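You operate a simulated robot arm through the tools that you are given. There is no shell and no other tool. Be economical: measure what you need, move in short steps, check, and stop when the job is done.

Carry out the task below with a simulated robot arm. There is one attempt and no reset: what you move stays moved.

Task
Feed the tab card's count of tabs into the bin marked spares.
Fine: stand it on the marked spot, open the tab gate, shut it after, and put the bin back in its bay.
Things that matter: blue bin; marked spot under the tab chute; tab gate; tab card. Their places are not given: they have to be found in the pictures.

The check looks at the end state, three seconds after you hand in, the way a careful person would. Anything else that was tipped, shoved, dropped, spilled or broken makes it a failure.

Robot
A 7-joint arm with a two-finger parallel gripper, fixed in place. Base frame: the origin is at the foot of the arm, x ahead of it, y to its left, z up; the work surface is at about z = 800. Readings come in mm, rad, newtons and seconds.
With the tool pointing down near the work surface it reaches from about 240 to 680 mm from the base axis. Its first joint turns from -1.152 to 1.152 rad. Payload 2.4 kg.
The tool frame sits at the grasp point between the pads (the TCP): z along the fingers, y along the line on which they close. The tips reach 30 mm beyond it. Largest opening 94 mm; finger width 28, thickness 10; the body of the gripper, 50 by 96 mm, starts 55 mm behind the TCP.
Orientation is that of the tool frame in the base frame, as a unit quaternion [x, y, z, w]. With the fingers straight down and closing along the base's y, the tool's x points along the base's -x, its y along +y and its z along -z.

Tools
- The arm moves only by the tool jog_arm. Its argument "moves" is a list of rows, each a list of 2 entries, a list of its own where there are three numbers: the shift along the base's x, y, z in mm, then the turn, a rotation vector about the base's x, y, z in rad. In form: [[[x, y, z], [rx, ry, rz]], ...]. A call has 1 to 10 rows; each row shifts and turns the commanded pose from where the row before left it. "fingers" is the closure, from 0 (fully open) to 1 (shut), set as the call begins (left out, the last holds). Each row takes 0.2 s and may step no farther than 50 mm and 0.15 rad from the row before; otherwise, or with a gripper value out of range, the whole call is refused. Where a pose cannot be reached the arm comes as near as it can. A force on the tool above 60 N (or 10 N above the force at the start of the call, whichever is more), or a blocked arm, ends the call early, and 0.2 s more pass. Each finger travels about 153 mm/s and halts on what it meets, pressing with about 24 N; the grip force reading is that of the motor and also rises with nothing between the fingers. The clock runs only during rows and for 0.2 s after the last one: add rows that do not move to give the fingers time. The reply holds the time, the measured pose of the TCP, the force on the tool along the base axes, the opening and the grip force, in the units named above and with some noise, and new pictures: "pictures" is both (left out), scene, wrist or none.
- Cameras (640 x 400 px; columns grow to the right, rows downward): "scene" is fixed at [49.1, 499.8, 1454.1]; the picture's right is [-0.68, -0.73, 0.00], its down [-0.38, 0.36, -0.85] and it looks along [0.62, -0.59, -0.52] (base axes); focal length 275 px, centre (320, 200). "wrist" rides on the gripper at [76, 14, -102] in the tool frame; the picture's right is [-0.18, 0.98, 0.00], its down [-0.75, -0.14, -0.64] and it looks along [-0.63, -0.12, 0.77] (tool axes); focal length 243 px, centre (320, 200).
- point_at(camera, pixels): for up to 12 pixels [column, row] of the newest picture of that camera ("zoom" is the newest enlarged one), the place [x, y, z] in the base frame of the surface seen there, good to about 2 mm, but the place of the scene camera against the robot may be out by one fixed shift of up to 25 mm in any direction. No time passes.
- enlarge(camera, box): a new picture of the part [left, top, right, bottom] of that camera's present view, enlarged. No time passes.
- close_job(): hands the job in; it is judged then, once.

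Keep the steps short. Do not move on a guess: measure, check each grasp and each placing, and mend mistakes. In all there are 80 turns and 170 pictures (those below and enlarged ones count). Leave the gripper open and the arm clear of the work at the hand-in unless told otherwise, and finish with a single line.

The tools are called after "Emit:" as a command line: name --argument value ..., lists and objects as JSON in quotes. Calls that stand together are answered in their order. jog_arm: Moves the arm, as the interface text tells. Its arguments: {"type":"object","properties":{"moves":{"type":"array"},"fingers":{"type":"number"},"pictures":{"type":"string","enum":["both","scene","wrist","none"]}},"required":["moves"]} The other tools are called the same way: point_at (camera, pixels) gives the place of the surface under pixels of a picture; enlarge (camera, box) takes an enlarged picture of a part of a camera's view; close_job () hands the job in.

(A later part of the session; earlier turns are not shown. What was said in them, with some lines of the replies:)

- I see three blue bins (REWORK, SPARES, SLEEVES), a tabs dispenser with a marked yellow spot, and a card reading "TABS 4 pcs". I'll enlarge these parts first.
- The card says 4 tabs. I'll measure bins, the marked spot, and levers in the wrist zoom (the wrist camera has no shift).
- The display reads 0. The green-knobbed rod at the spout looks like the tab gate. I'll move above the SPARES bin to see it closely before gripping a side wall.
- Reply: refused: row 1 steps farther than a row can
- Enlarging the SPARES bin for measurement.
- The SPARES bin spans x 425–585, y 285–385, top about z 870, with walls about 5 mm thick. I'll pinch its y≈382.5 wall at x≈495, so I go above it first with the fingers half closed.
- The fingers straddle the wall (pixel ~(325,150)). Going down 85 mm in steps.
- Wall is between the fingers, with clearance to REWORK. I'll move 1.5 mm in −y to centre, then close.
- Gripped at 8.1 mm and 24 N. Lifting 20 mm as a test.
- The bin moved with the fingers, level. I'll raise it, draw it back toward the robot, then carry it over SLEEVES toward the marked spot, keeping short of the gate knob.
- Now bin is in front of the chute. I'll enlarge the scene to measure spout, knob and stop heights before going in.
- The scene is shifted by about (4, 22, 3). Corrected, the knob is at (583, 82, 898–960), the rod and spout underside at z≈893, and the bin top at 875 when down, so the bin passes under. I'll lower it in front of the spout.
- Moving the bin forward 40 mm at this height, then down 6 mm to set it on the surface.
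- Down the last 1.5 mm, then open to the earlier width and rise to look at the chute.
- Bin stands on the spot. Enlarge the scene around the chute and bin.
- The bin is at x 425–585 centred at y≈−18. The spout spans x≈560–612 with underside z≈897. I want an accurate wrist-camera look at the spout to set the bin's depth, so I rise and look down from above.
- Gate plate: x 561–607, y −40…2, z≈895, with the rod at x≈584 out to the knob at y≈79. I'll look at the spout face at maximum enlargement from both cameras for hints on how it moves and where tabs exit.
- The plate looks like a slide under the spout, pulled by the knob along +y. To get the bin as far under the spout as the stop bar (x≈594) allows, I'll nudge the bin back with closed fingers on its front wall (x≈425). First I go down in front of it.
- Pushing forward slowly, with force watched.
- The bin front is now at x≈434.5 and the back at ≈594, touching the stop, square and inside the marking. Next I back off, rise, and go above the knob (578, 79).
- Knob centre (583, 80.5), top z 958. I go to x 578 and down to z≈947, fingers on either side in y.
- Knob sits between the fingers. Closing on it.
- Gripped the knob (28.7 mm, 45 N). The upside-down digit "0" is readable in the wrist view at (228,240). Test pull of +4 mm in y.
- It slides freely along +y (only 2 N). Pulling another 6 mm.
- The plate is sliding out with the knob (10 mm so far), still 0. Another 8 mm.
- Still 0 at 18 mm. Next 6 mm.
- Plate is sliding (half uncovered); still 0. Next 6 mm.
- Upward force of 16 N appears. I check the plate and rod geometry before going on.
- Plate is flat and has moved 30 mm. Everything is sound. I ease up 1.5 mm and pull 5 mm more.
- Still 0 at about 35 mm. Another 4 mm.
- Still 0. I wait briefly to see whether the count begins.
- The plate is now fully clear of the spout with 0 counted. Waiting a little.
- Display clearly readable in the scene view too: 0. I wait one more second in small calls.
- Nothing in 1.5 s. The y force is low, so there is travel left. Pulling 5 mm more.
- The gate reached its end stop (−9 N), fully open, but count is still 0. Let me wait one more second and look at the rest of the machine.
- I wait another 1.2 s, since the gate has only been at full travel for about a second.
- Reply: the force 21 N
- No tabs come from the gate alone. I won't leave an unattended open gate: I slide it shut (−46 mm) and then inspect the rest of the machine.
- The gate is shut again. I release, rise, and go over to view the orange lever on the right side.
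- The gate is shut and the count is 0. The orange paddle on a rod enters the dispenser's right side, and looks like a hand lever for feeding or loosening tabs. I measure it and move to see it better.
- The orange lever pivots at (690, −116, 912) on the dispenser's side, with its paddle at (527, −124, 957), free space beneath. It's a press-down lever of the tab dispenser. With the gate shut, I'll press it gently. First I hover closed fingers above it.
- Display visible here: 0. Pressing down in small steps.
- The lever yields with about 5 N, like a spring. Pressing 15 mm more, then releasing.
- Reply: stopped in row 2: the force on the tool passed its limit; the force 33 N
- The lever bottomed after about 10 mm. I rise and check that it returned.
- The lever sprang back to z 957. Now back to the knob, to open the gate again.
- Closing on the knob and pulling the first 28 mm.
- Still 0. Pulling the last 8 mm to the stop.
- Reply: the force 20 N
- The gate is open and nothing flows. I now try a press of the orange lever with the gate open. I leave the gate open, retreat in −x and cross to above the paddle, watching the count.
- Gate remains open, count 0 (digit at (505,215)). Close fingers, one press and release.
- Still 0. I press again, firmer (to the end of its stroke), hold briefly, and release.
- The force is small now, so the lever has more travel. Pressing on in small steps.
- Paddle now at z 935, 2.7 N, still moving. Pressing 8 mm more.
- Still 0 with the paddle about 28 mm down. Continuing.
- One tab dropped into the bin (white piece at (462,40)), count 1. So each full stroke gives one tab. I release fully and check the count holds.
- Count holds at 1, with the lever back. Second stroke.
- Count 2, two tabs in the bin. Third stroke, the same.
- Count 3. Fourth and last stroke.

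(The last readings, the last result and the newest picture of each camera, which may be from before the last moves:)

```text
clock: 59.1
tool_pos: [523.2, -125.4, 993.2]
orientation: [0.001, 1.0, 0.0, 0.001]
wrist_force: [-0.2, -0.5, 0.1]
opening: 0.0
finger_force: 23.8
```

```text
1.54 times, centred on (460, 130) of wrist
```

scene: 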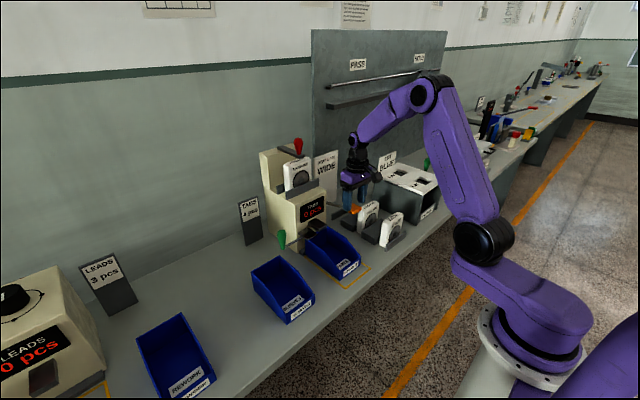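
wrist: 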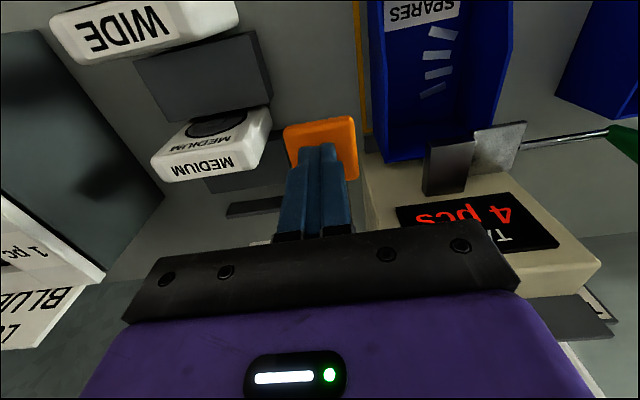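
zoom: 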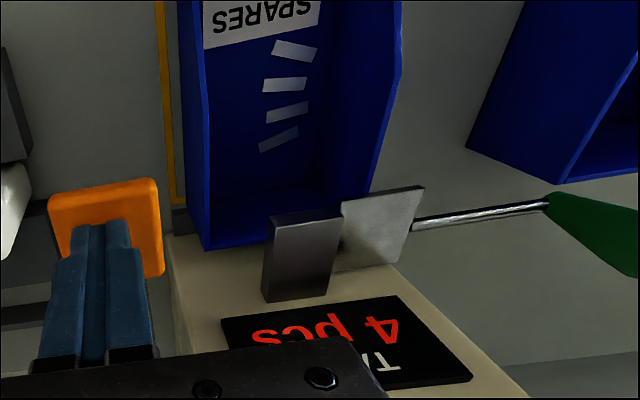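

Four tabs in the bin, display 4. Now back to the knob to shut the gate: cross in front at x 524, then approach in +x with fingers open around the knob (y≈124).

Emit:
jog_arm --moves '[[[0, 0, 8], [0, 0, 0]], [[0, 45, 0], [0, 0, 0]], [[0, 45, 0], [0, 0, 0]], [[0, 45, 0], [0, 0, 0]], [[0, 45, 0], [0, 0, 0]], [[0, 45, -10], [0, 0, 0]], [[0, 25, -30], [0, 0, 0]], [[0, 0, -15], [0, 0, 0]], [[0, 0, 0], [0, 0, 0]]]' --fingers 0.36 --pictures "wrist"

Emit:
point_at --camera "wrist" --pixels '[[320, 200], [320, 210]]'

```text
clock: 61.1
tool_pos: [523.3, 126.5, 945.1]
orientation: [0.001, 1.0, 0.0, 0.001]
wrist_force: [-0.4, 0.1, -0.2]
opening: 60.3
finger_force: 0.2
```

wrist: 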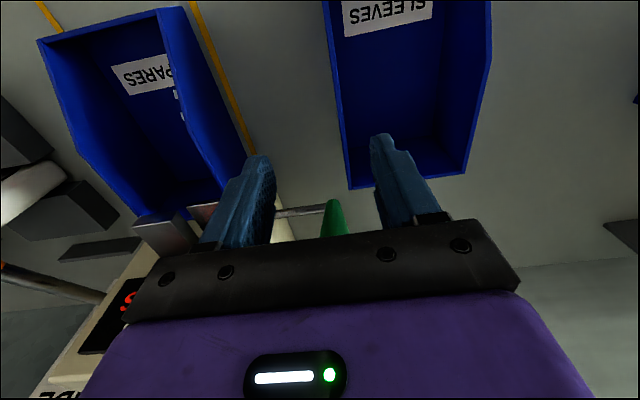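

```text
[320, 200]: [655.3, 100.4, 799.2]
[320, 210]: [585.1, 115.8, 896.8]
```

The knob lies between the fingers. Forward 55 mm, then grip.

Emit:
jog_arm --moves '[[[28, 0, 0], [0, 0, 0]], [[27, -1, 0], [0, 0, 0]], [[0, 0, 0], [0, 0, 0]]]' --pictures "none"

Emit:
jog_arm --moves '[[[0, 0, 0], [0, 0, 0]], [[0, 0, 0], [0, 0, 0]], [[0, 0, 0], [0, 0, 0]]]' --fingers 1 --pictures "wrist"

```text
clock: 61.9
tool_pos: [579.9, 124.1, 945.9]
orientation: [0.001, 1.0, 0.0, 0.001]
wrist_force: [-0.3, -0.5, 0.1]
opening: 60.0
finger_force: 0.1
```

```text
clock: 62.7
tool_pos: [579.5, 125.2, 944.9]
orientation: [0.0, 1.0, 0.0, 0.002]
wrist_force: [1.9, 1.1, -2.5]
opening: 27.9
finger_force: 44.8
```

wrist: 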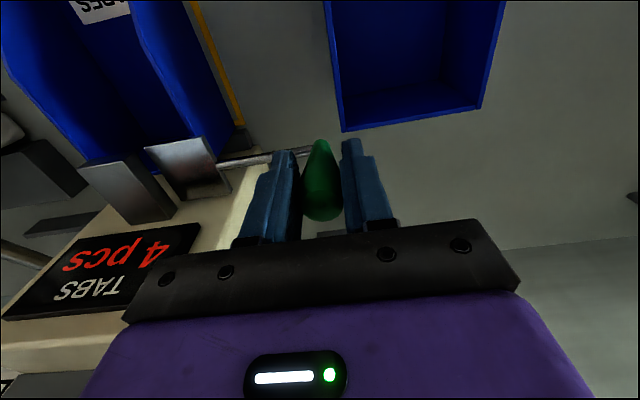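

Gripped, count 4. Pushing the gate shut by −45 mm.

Emit:
jog_arm --moves '[[[0, -12, 0], [0, 0, 0]], [[0, -12, 0], [0, 0, 0]], [[0, -12, 0], [0, 0, 0]], [[0, -8, 0], [0, 0, 0]], [[0, -2, 0], [0, 0, 0]], [[0, 0, 0], [0, 0, 0]]]' --pictures "wrist"

```text
clock: 64.1
tool_pos: [578.5, 79.0, 945.9]
orientation: [-0.002, 1.0, 0.001, 0.002]
wrist_force: [11.8, 12.2, 0.0]
opening: 27.9
finger_force: 45.6
```

wrist: 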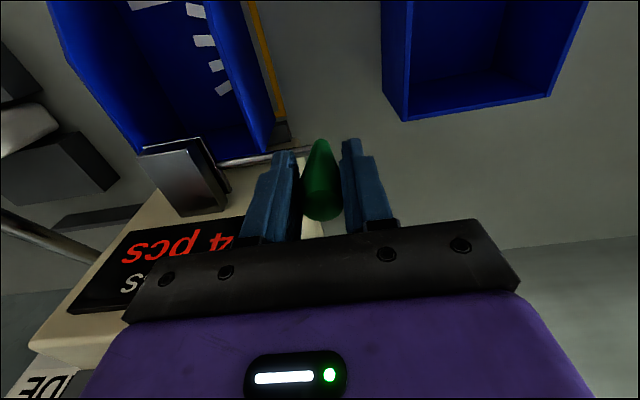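

The gate is firmly shut (12 N against the stop), display 4. I release, retreat in −x, and position over the bin's y≈30 wall at x 504.

Emit:
jog_arm --moves '[[[0, 1, 0], [0, 0, 0]], [[0, 0, 0], [0, 0, 0]], [[-30, 0, 0], [0, 0, 0]], [[-30, 0, 10], [0, 0, 0]], [[-15, -25, 10], [0, 0, 0]], [[0, -25, 0], [0, 0, 0]], [[0, 0, 0], [0, 0, 0]]]' --fingers 0.36

Emit:
enlarge --camera "scene" --box '[260, 180, 380, 290]'

```text
clock: 65.7
tool_pos: [504.1, 28.6, 965.0]
orientation: [-0.001, 1.0, 0.0, 0.001]
wrist_force: [-0.2, 0.7, -0.6]
opening: 60.2
finger_force: 0.1
```

scene: 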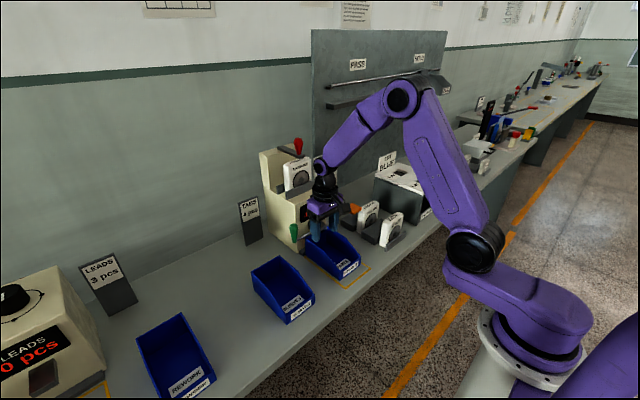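
wrist: 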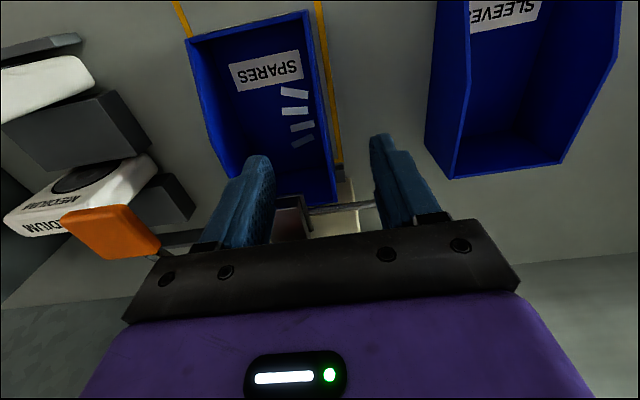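

```text
3.64 times, centred on (320, 235) of scene
```

zoom: 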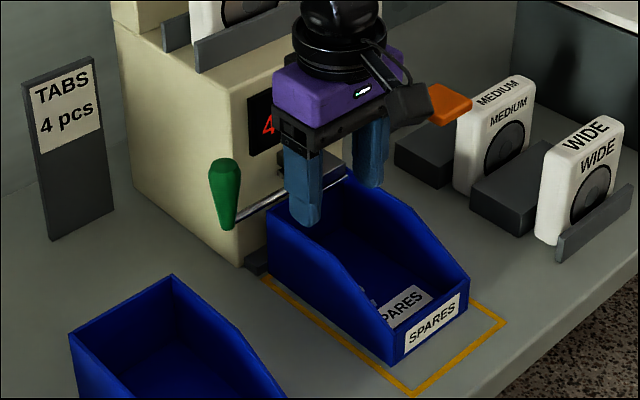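

The tabs lie near the +y wall. Measuring tabs and both walls.

Emit:
point_at --camera "wrist" --pixels '[[307, 95], [307, 112], [314, 124], [313, 137], [284, 93], [283, 112], [292, 145], [318, 110], [327, 140], [190, 60], [206, 110], [303, 20]]'

```text
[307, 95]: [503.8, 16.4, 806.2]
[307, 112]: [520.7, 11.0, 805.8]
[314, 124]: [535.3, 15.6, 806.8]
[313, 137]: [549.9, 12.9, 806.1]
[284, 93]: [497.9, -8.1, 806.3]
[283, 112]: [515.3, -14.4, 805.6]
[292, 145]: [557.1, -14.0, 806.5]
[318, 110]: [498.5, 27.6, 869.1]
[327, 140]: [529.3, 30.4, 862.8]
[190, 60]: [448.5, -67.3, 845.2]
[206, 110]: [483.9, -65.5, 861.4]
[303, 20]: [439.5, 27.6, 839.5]
```

Tabs are flat (top z≈807). Gripping with tips at z≈822 stays clear of them. Going down at y 29.6.

Emit:
jog_arm --moves '[[[0, 1, -40], [0, 0, 0]], [[0, 0, -40], [0, 0, 0]], [[0, 0, -32], [0, 0, 0]], [[0, 0, 0], [0, 0, 0]]]' --fingers 0.55 --pictures "wrist"

Emit:
jog_arm --moves '[[[0, 0, 0], [0, 0, 0]], [[0, 0, 0], [0, 0, 0]], [[0, 0, 0], [0, 0, 0]]]' --fingers 1 --pictures "wrist"

```text
clock: 66.7
tool_pos: [504.8, 29.4, 853.5]
orientation: [0.0, 1.0, 0.0, 0.002]
wrist_force: [-0.8, 0.3, 0.5]
opening: 42.5
finger_force: 0.0
```

wrist: 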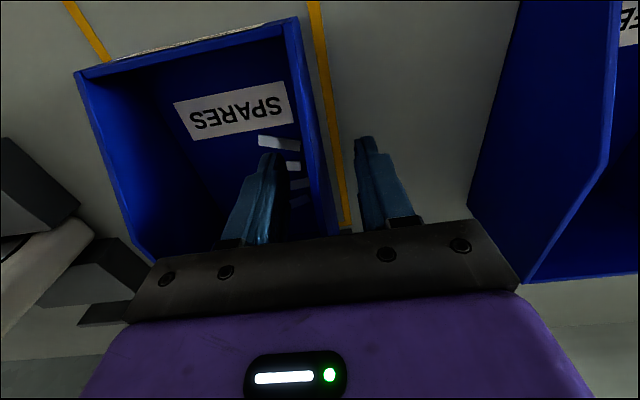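

```text
clock: 67.5
tool_pos: [504.3, 29.6, 852.7]
orientation: [0.0, 1.0, 0.0, 0.001]
wrist_force: [0.2, -0.5, 0.4]
opening: 7.8
finger_force: 24.3
```

wrist: 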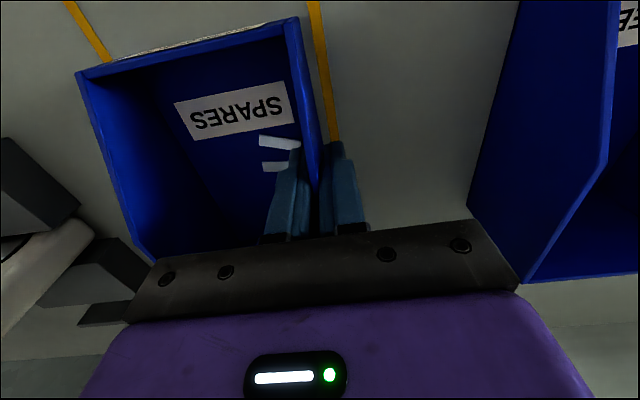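

Gripped (7.8 mm). Lift 6 mm, draw straight back 90 mm from under the spout, then raise.

Emit:
jog_arm --moves '[[[0, 0, 3], [0, 0, 0]], [[-2, 0, 3], [0, 0, 0]], [[-14, 0, 0], [0, 0, 0]], [[-22, 0, 0], [0, 0, 0]], [[-26, 0, 0], [0, 0, 0]], [[-26, 0, 10], [0, 0, 0]], [[0, 0, 25], [0, 0, 0]], [[0, 0, 30], [0, 0, 0]], [[0, 0, 28], [0, 0, 0]], [[0, 0, 0], [0, 0, 0]]]'

```text
clock: 69.7
tool_pos: [414.8, 29.0, 952.9]
orientation: [0.0, 1.0, 0.0, 0.001]
wrist_force: [0.3, -0.4, 0.2]
opening: 7.8
finger_force: 24.1
```

scene: 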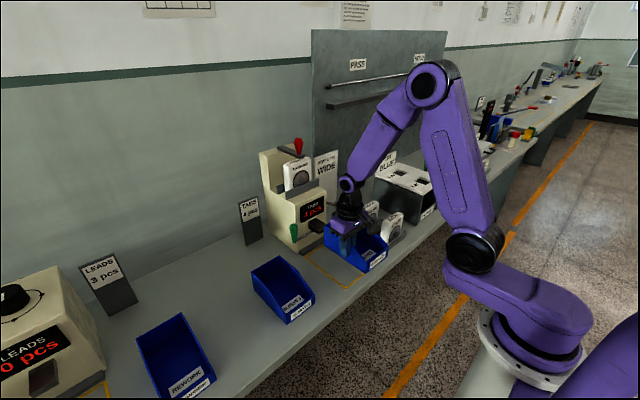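
wrist: 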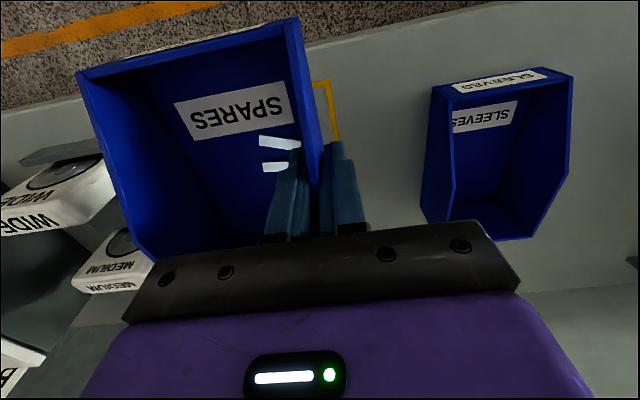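

Level and holding. Carry over SLEEVES to the empty bay.

Emit:
jog_arm --moves '[[[0, 20, 0], [0, 0, 0]], [[0, 35, 0], [0, 0, 0]], [[0, 40, 0], [0, 0, 0]], [[0, 40, 0], [0, 0, 0]], [[0, 40, 0], [0, 0, 0]], [[0, 40, 0], [0, 0, 0]], [[0, 40, 0], [0, 0, 0]], [[0, 40, 0], [0, 0, 0]], [[0, 35, 0], [0, 0, 0]], [[0, 23, 0], [0, 0, 0]]]' --pictures "none"

Emit:
jog_arm --moves '[[[20, 0, 0], [0, 0, 0]], [[30, 0, 0], [0, 0, 0]], [[30, 0, -10], [0, 0, 0]], [[0.5, 0, -25], [0, 0, 0]], [[0, 0, -25], [0, 0, 0]], [[0, 0, 0], [0, 0, 0]]]'

```text
clock: 71.9
tool_pos: [413.5, 382.3, 952.6]
orientation: [0.0, 1.0, 0.0, 0.001]
wrist_force: [-0.2, 0.4, -0.4]
opening: 8.1
finger_force: 23.9
```

```text
clock: 73.3
tool_pos: [494.4, 382.5, 893.4]
orientation: [-0.001, 1.0, 0.0, 0.001]
wrist_force: [-0.5, -0.5, -0.4]
opening: 8.0
finger_force: 23.6
```

scene: 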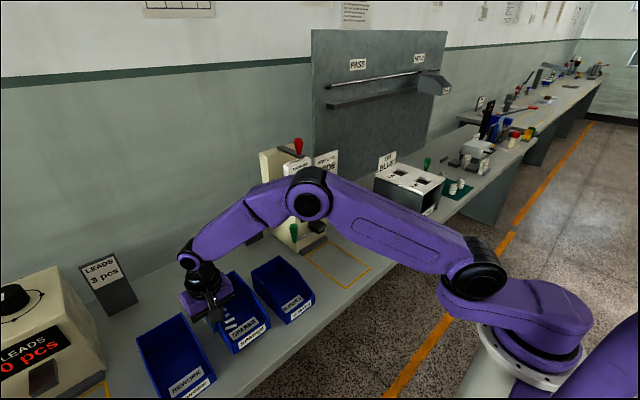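
wrist: 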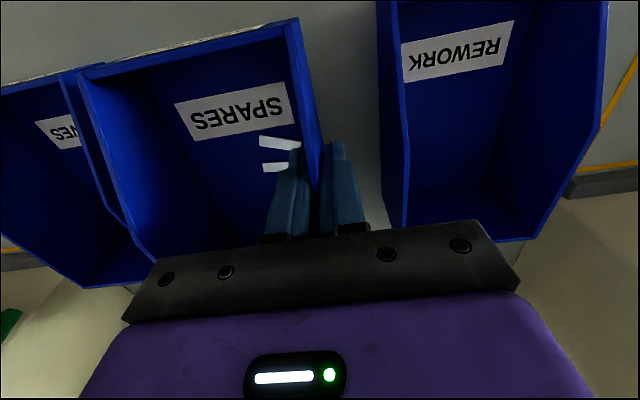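

Between SLEEVES and REWORK with clearance. Lowering 40 mm to grasp height 853, then releasing and rising.

Emit:
jog_arm --moves '[[[0, 0, -20], [0, 0, 0]], [[0, 0, -12], [0, 0, 0]], [[0, 0, -5], [0, 0, 0]], [[0, 0, -3], [0, 0, 0]], [[0, 0, 0], [0, 0, 0]]]' --pictures "none"

Emit:
jog_arm --moves '[[[0, 0, 0], [0, 0, 0]], [[0, 0, 0], [0, 0, 0]]]' --fingers 0.6 --pictures "wrist"

```text
clock: 74.5
tool_pos: [494.8, 382.7, 854.3]
orientation: [-0.001, 1.0, 0.0, 0.001]
wrist_force: [-0.5, -0.1, 3.8]
opening: 7.9
finger_force: 24.3
```

```text
clock: 75.1
tool_pos: [492.9, 382.2, 852.8]
orientation: [0.0, 1.0, 0.0, 0.001]
wrist_force: [-0.3, 0.1, -0.1]
opening: 37.6
finger_force: 0.0
```

wrist: 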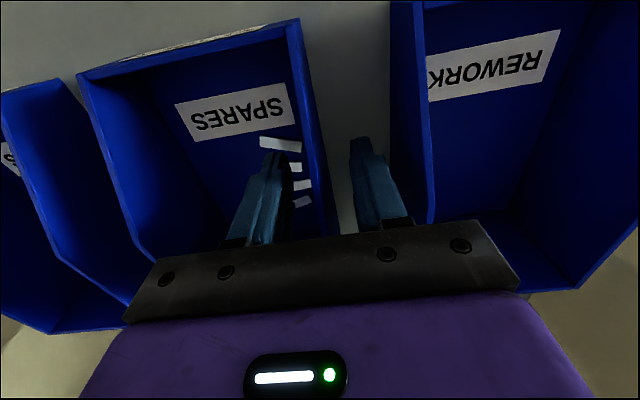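

Bin is down and released, four tabs inside. Rising and retreating to a clear pose to verify.

Emit:
jog_arm --moves '[[[0, 0, 30], [0, 0, 0]], [[0, 0, 40], [0, 0, 0]], [[0, 0, 45], [0, 0, 0]], [[-20, 0, 45], [0, 0, 0]], [[-30, -20, 30], [0, 0, 0]], [[-30, -30, 30], [0, 0, 0]], [[-20, -30, 30], [0, 0, 0]], [[0, 0, 0], [0, 0, 0]]]'

Emit:
enlarge --camera "wrist" --box '[180, 60, 440, 220]'

Emit:
enlarge --camera "scene" --box '[200, 130, 400, 330]'

```text
refused: row 6 steps farther than a row can; nothing moved
```

```text
2.46 times, centred on (310, 140) of wrist
```

zoom: 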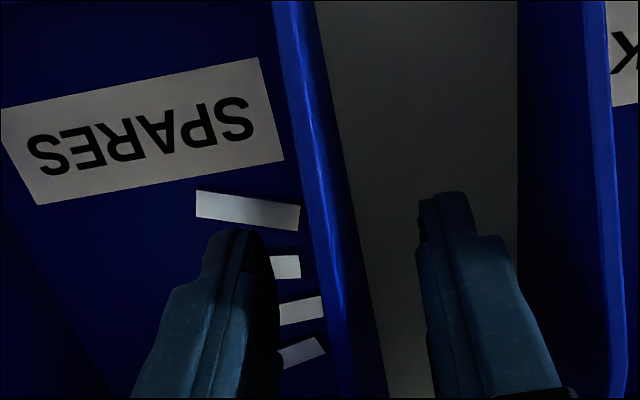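

```text
2.00 times, centred on (300, 230) of scene
5 turns are left
```

zoom: 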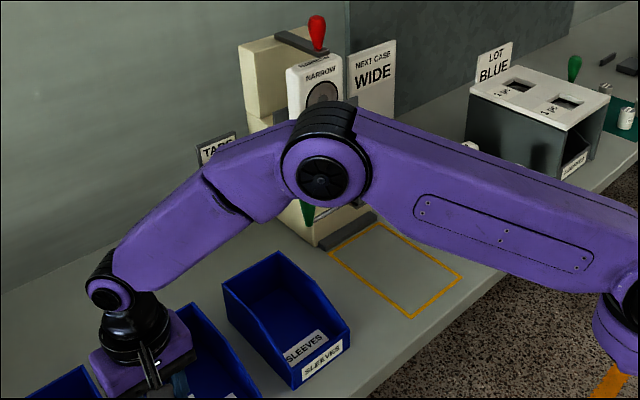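

Five turns remain. I rise and retreat with smaller steps.

Emit:
jog_arm --moves '[[[0, 0, 30], [0, 0, 0]], [[0, 0, 40], [0, 0, 0]], [[0, 0, 45], [0, 0, 0]], [[0, 0, 45], [0, 0, 0]], [[-25, -20, 30], [0, 0, 0]], [[-25, -25, 25], [0, 0, 0]], [[-25, -25, 25], [0, 0, 0]], [[-20, -20, 20], [0, 0, 0]], [[0, 0, 0], [0, 0, 0]]]'

```text
clock: 77.1
tool_pos: [399.8, 290.7, 1113.4]
orientation: [-0.001, 1.0, -0.001, 0.002]
wrist_force: [-0.2, 0.0, 0.5]
opening: 37.6
finger_force: 0.1
4 turns are left
```

scene: 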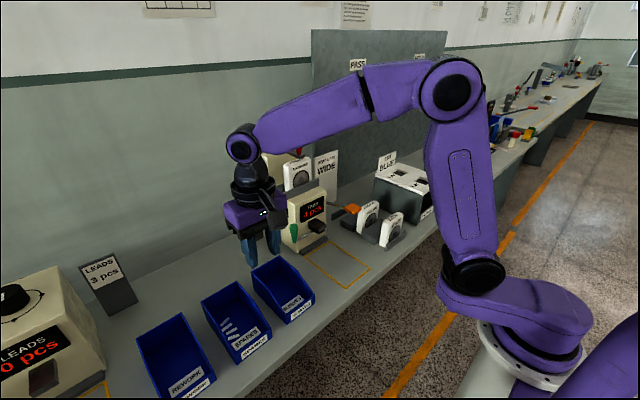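
wrist: 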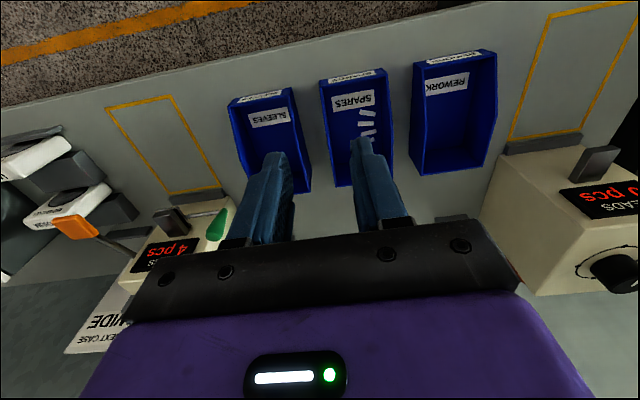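

The bin is back in line in its bay, the gate is shut and the display reads 4. I open the gripper fully, rise a little, and check the bin's front corners against the start (x≈425, y 286/383).

Emit:
jog_arm --moves '[[[0, 0, 40], [0, 0, 0]], [[0, 0, 0], [0, 0, 0]], [[0, 0, 0], [0, 0, 0]]]' --fingers 0

Emit:
point_at --camera "scene" --pixels '[[237, 282], [203, 298], [269, 332], [240, 360], [287, 258], [294, 232]]'

```text
clock: 77.9
tool_pos: [399.9, 291.0, 1153.0]
orientation: [-0.001, 1.0, 0.0, 0.001]
wrist_force: [-0.2, -0.8, 0.0]
opening: 93.9
finger_force: 0.1
```

scene: 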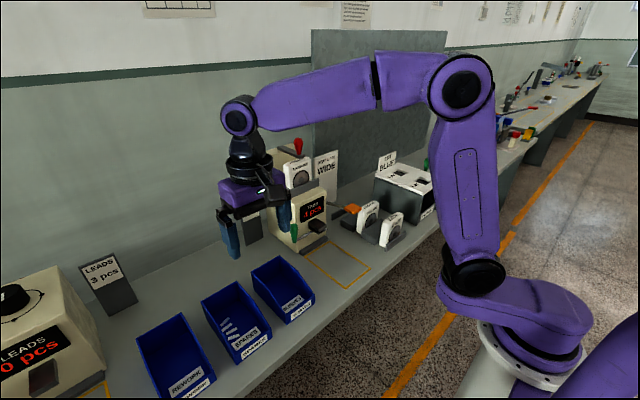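
wrist: 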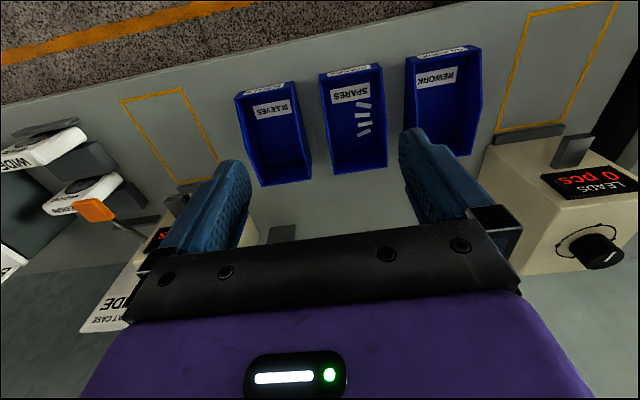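

```text
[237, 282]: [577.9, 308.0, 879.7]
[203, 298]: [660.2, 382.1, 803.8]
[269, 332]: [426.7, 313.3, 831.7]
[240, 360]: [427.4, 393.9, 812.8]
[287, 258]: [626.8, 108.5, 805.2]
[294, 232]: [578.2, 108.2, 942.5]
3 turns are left
```

The bin is back where it started, four tabs are inside, the gate is shut, and the gripper is open and clear. Handing in.

Emit:
close_job

```text
The job is handed in.
```

Done: four tabs, the card's count, are in the SPARES bin, the tab gate is shut and the bin is back in its bay; tabs fell only when I pressed the dispenser's orange lever with the gate open.
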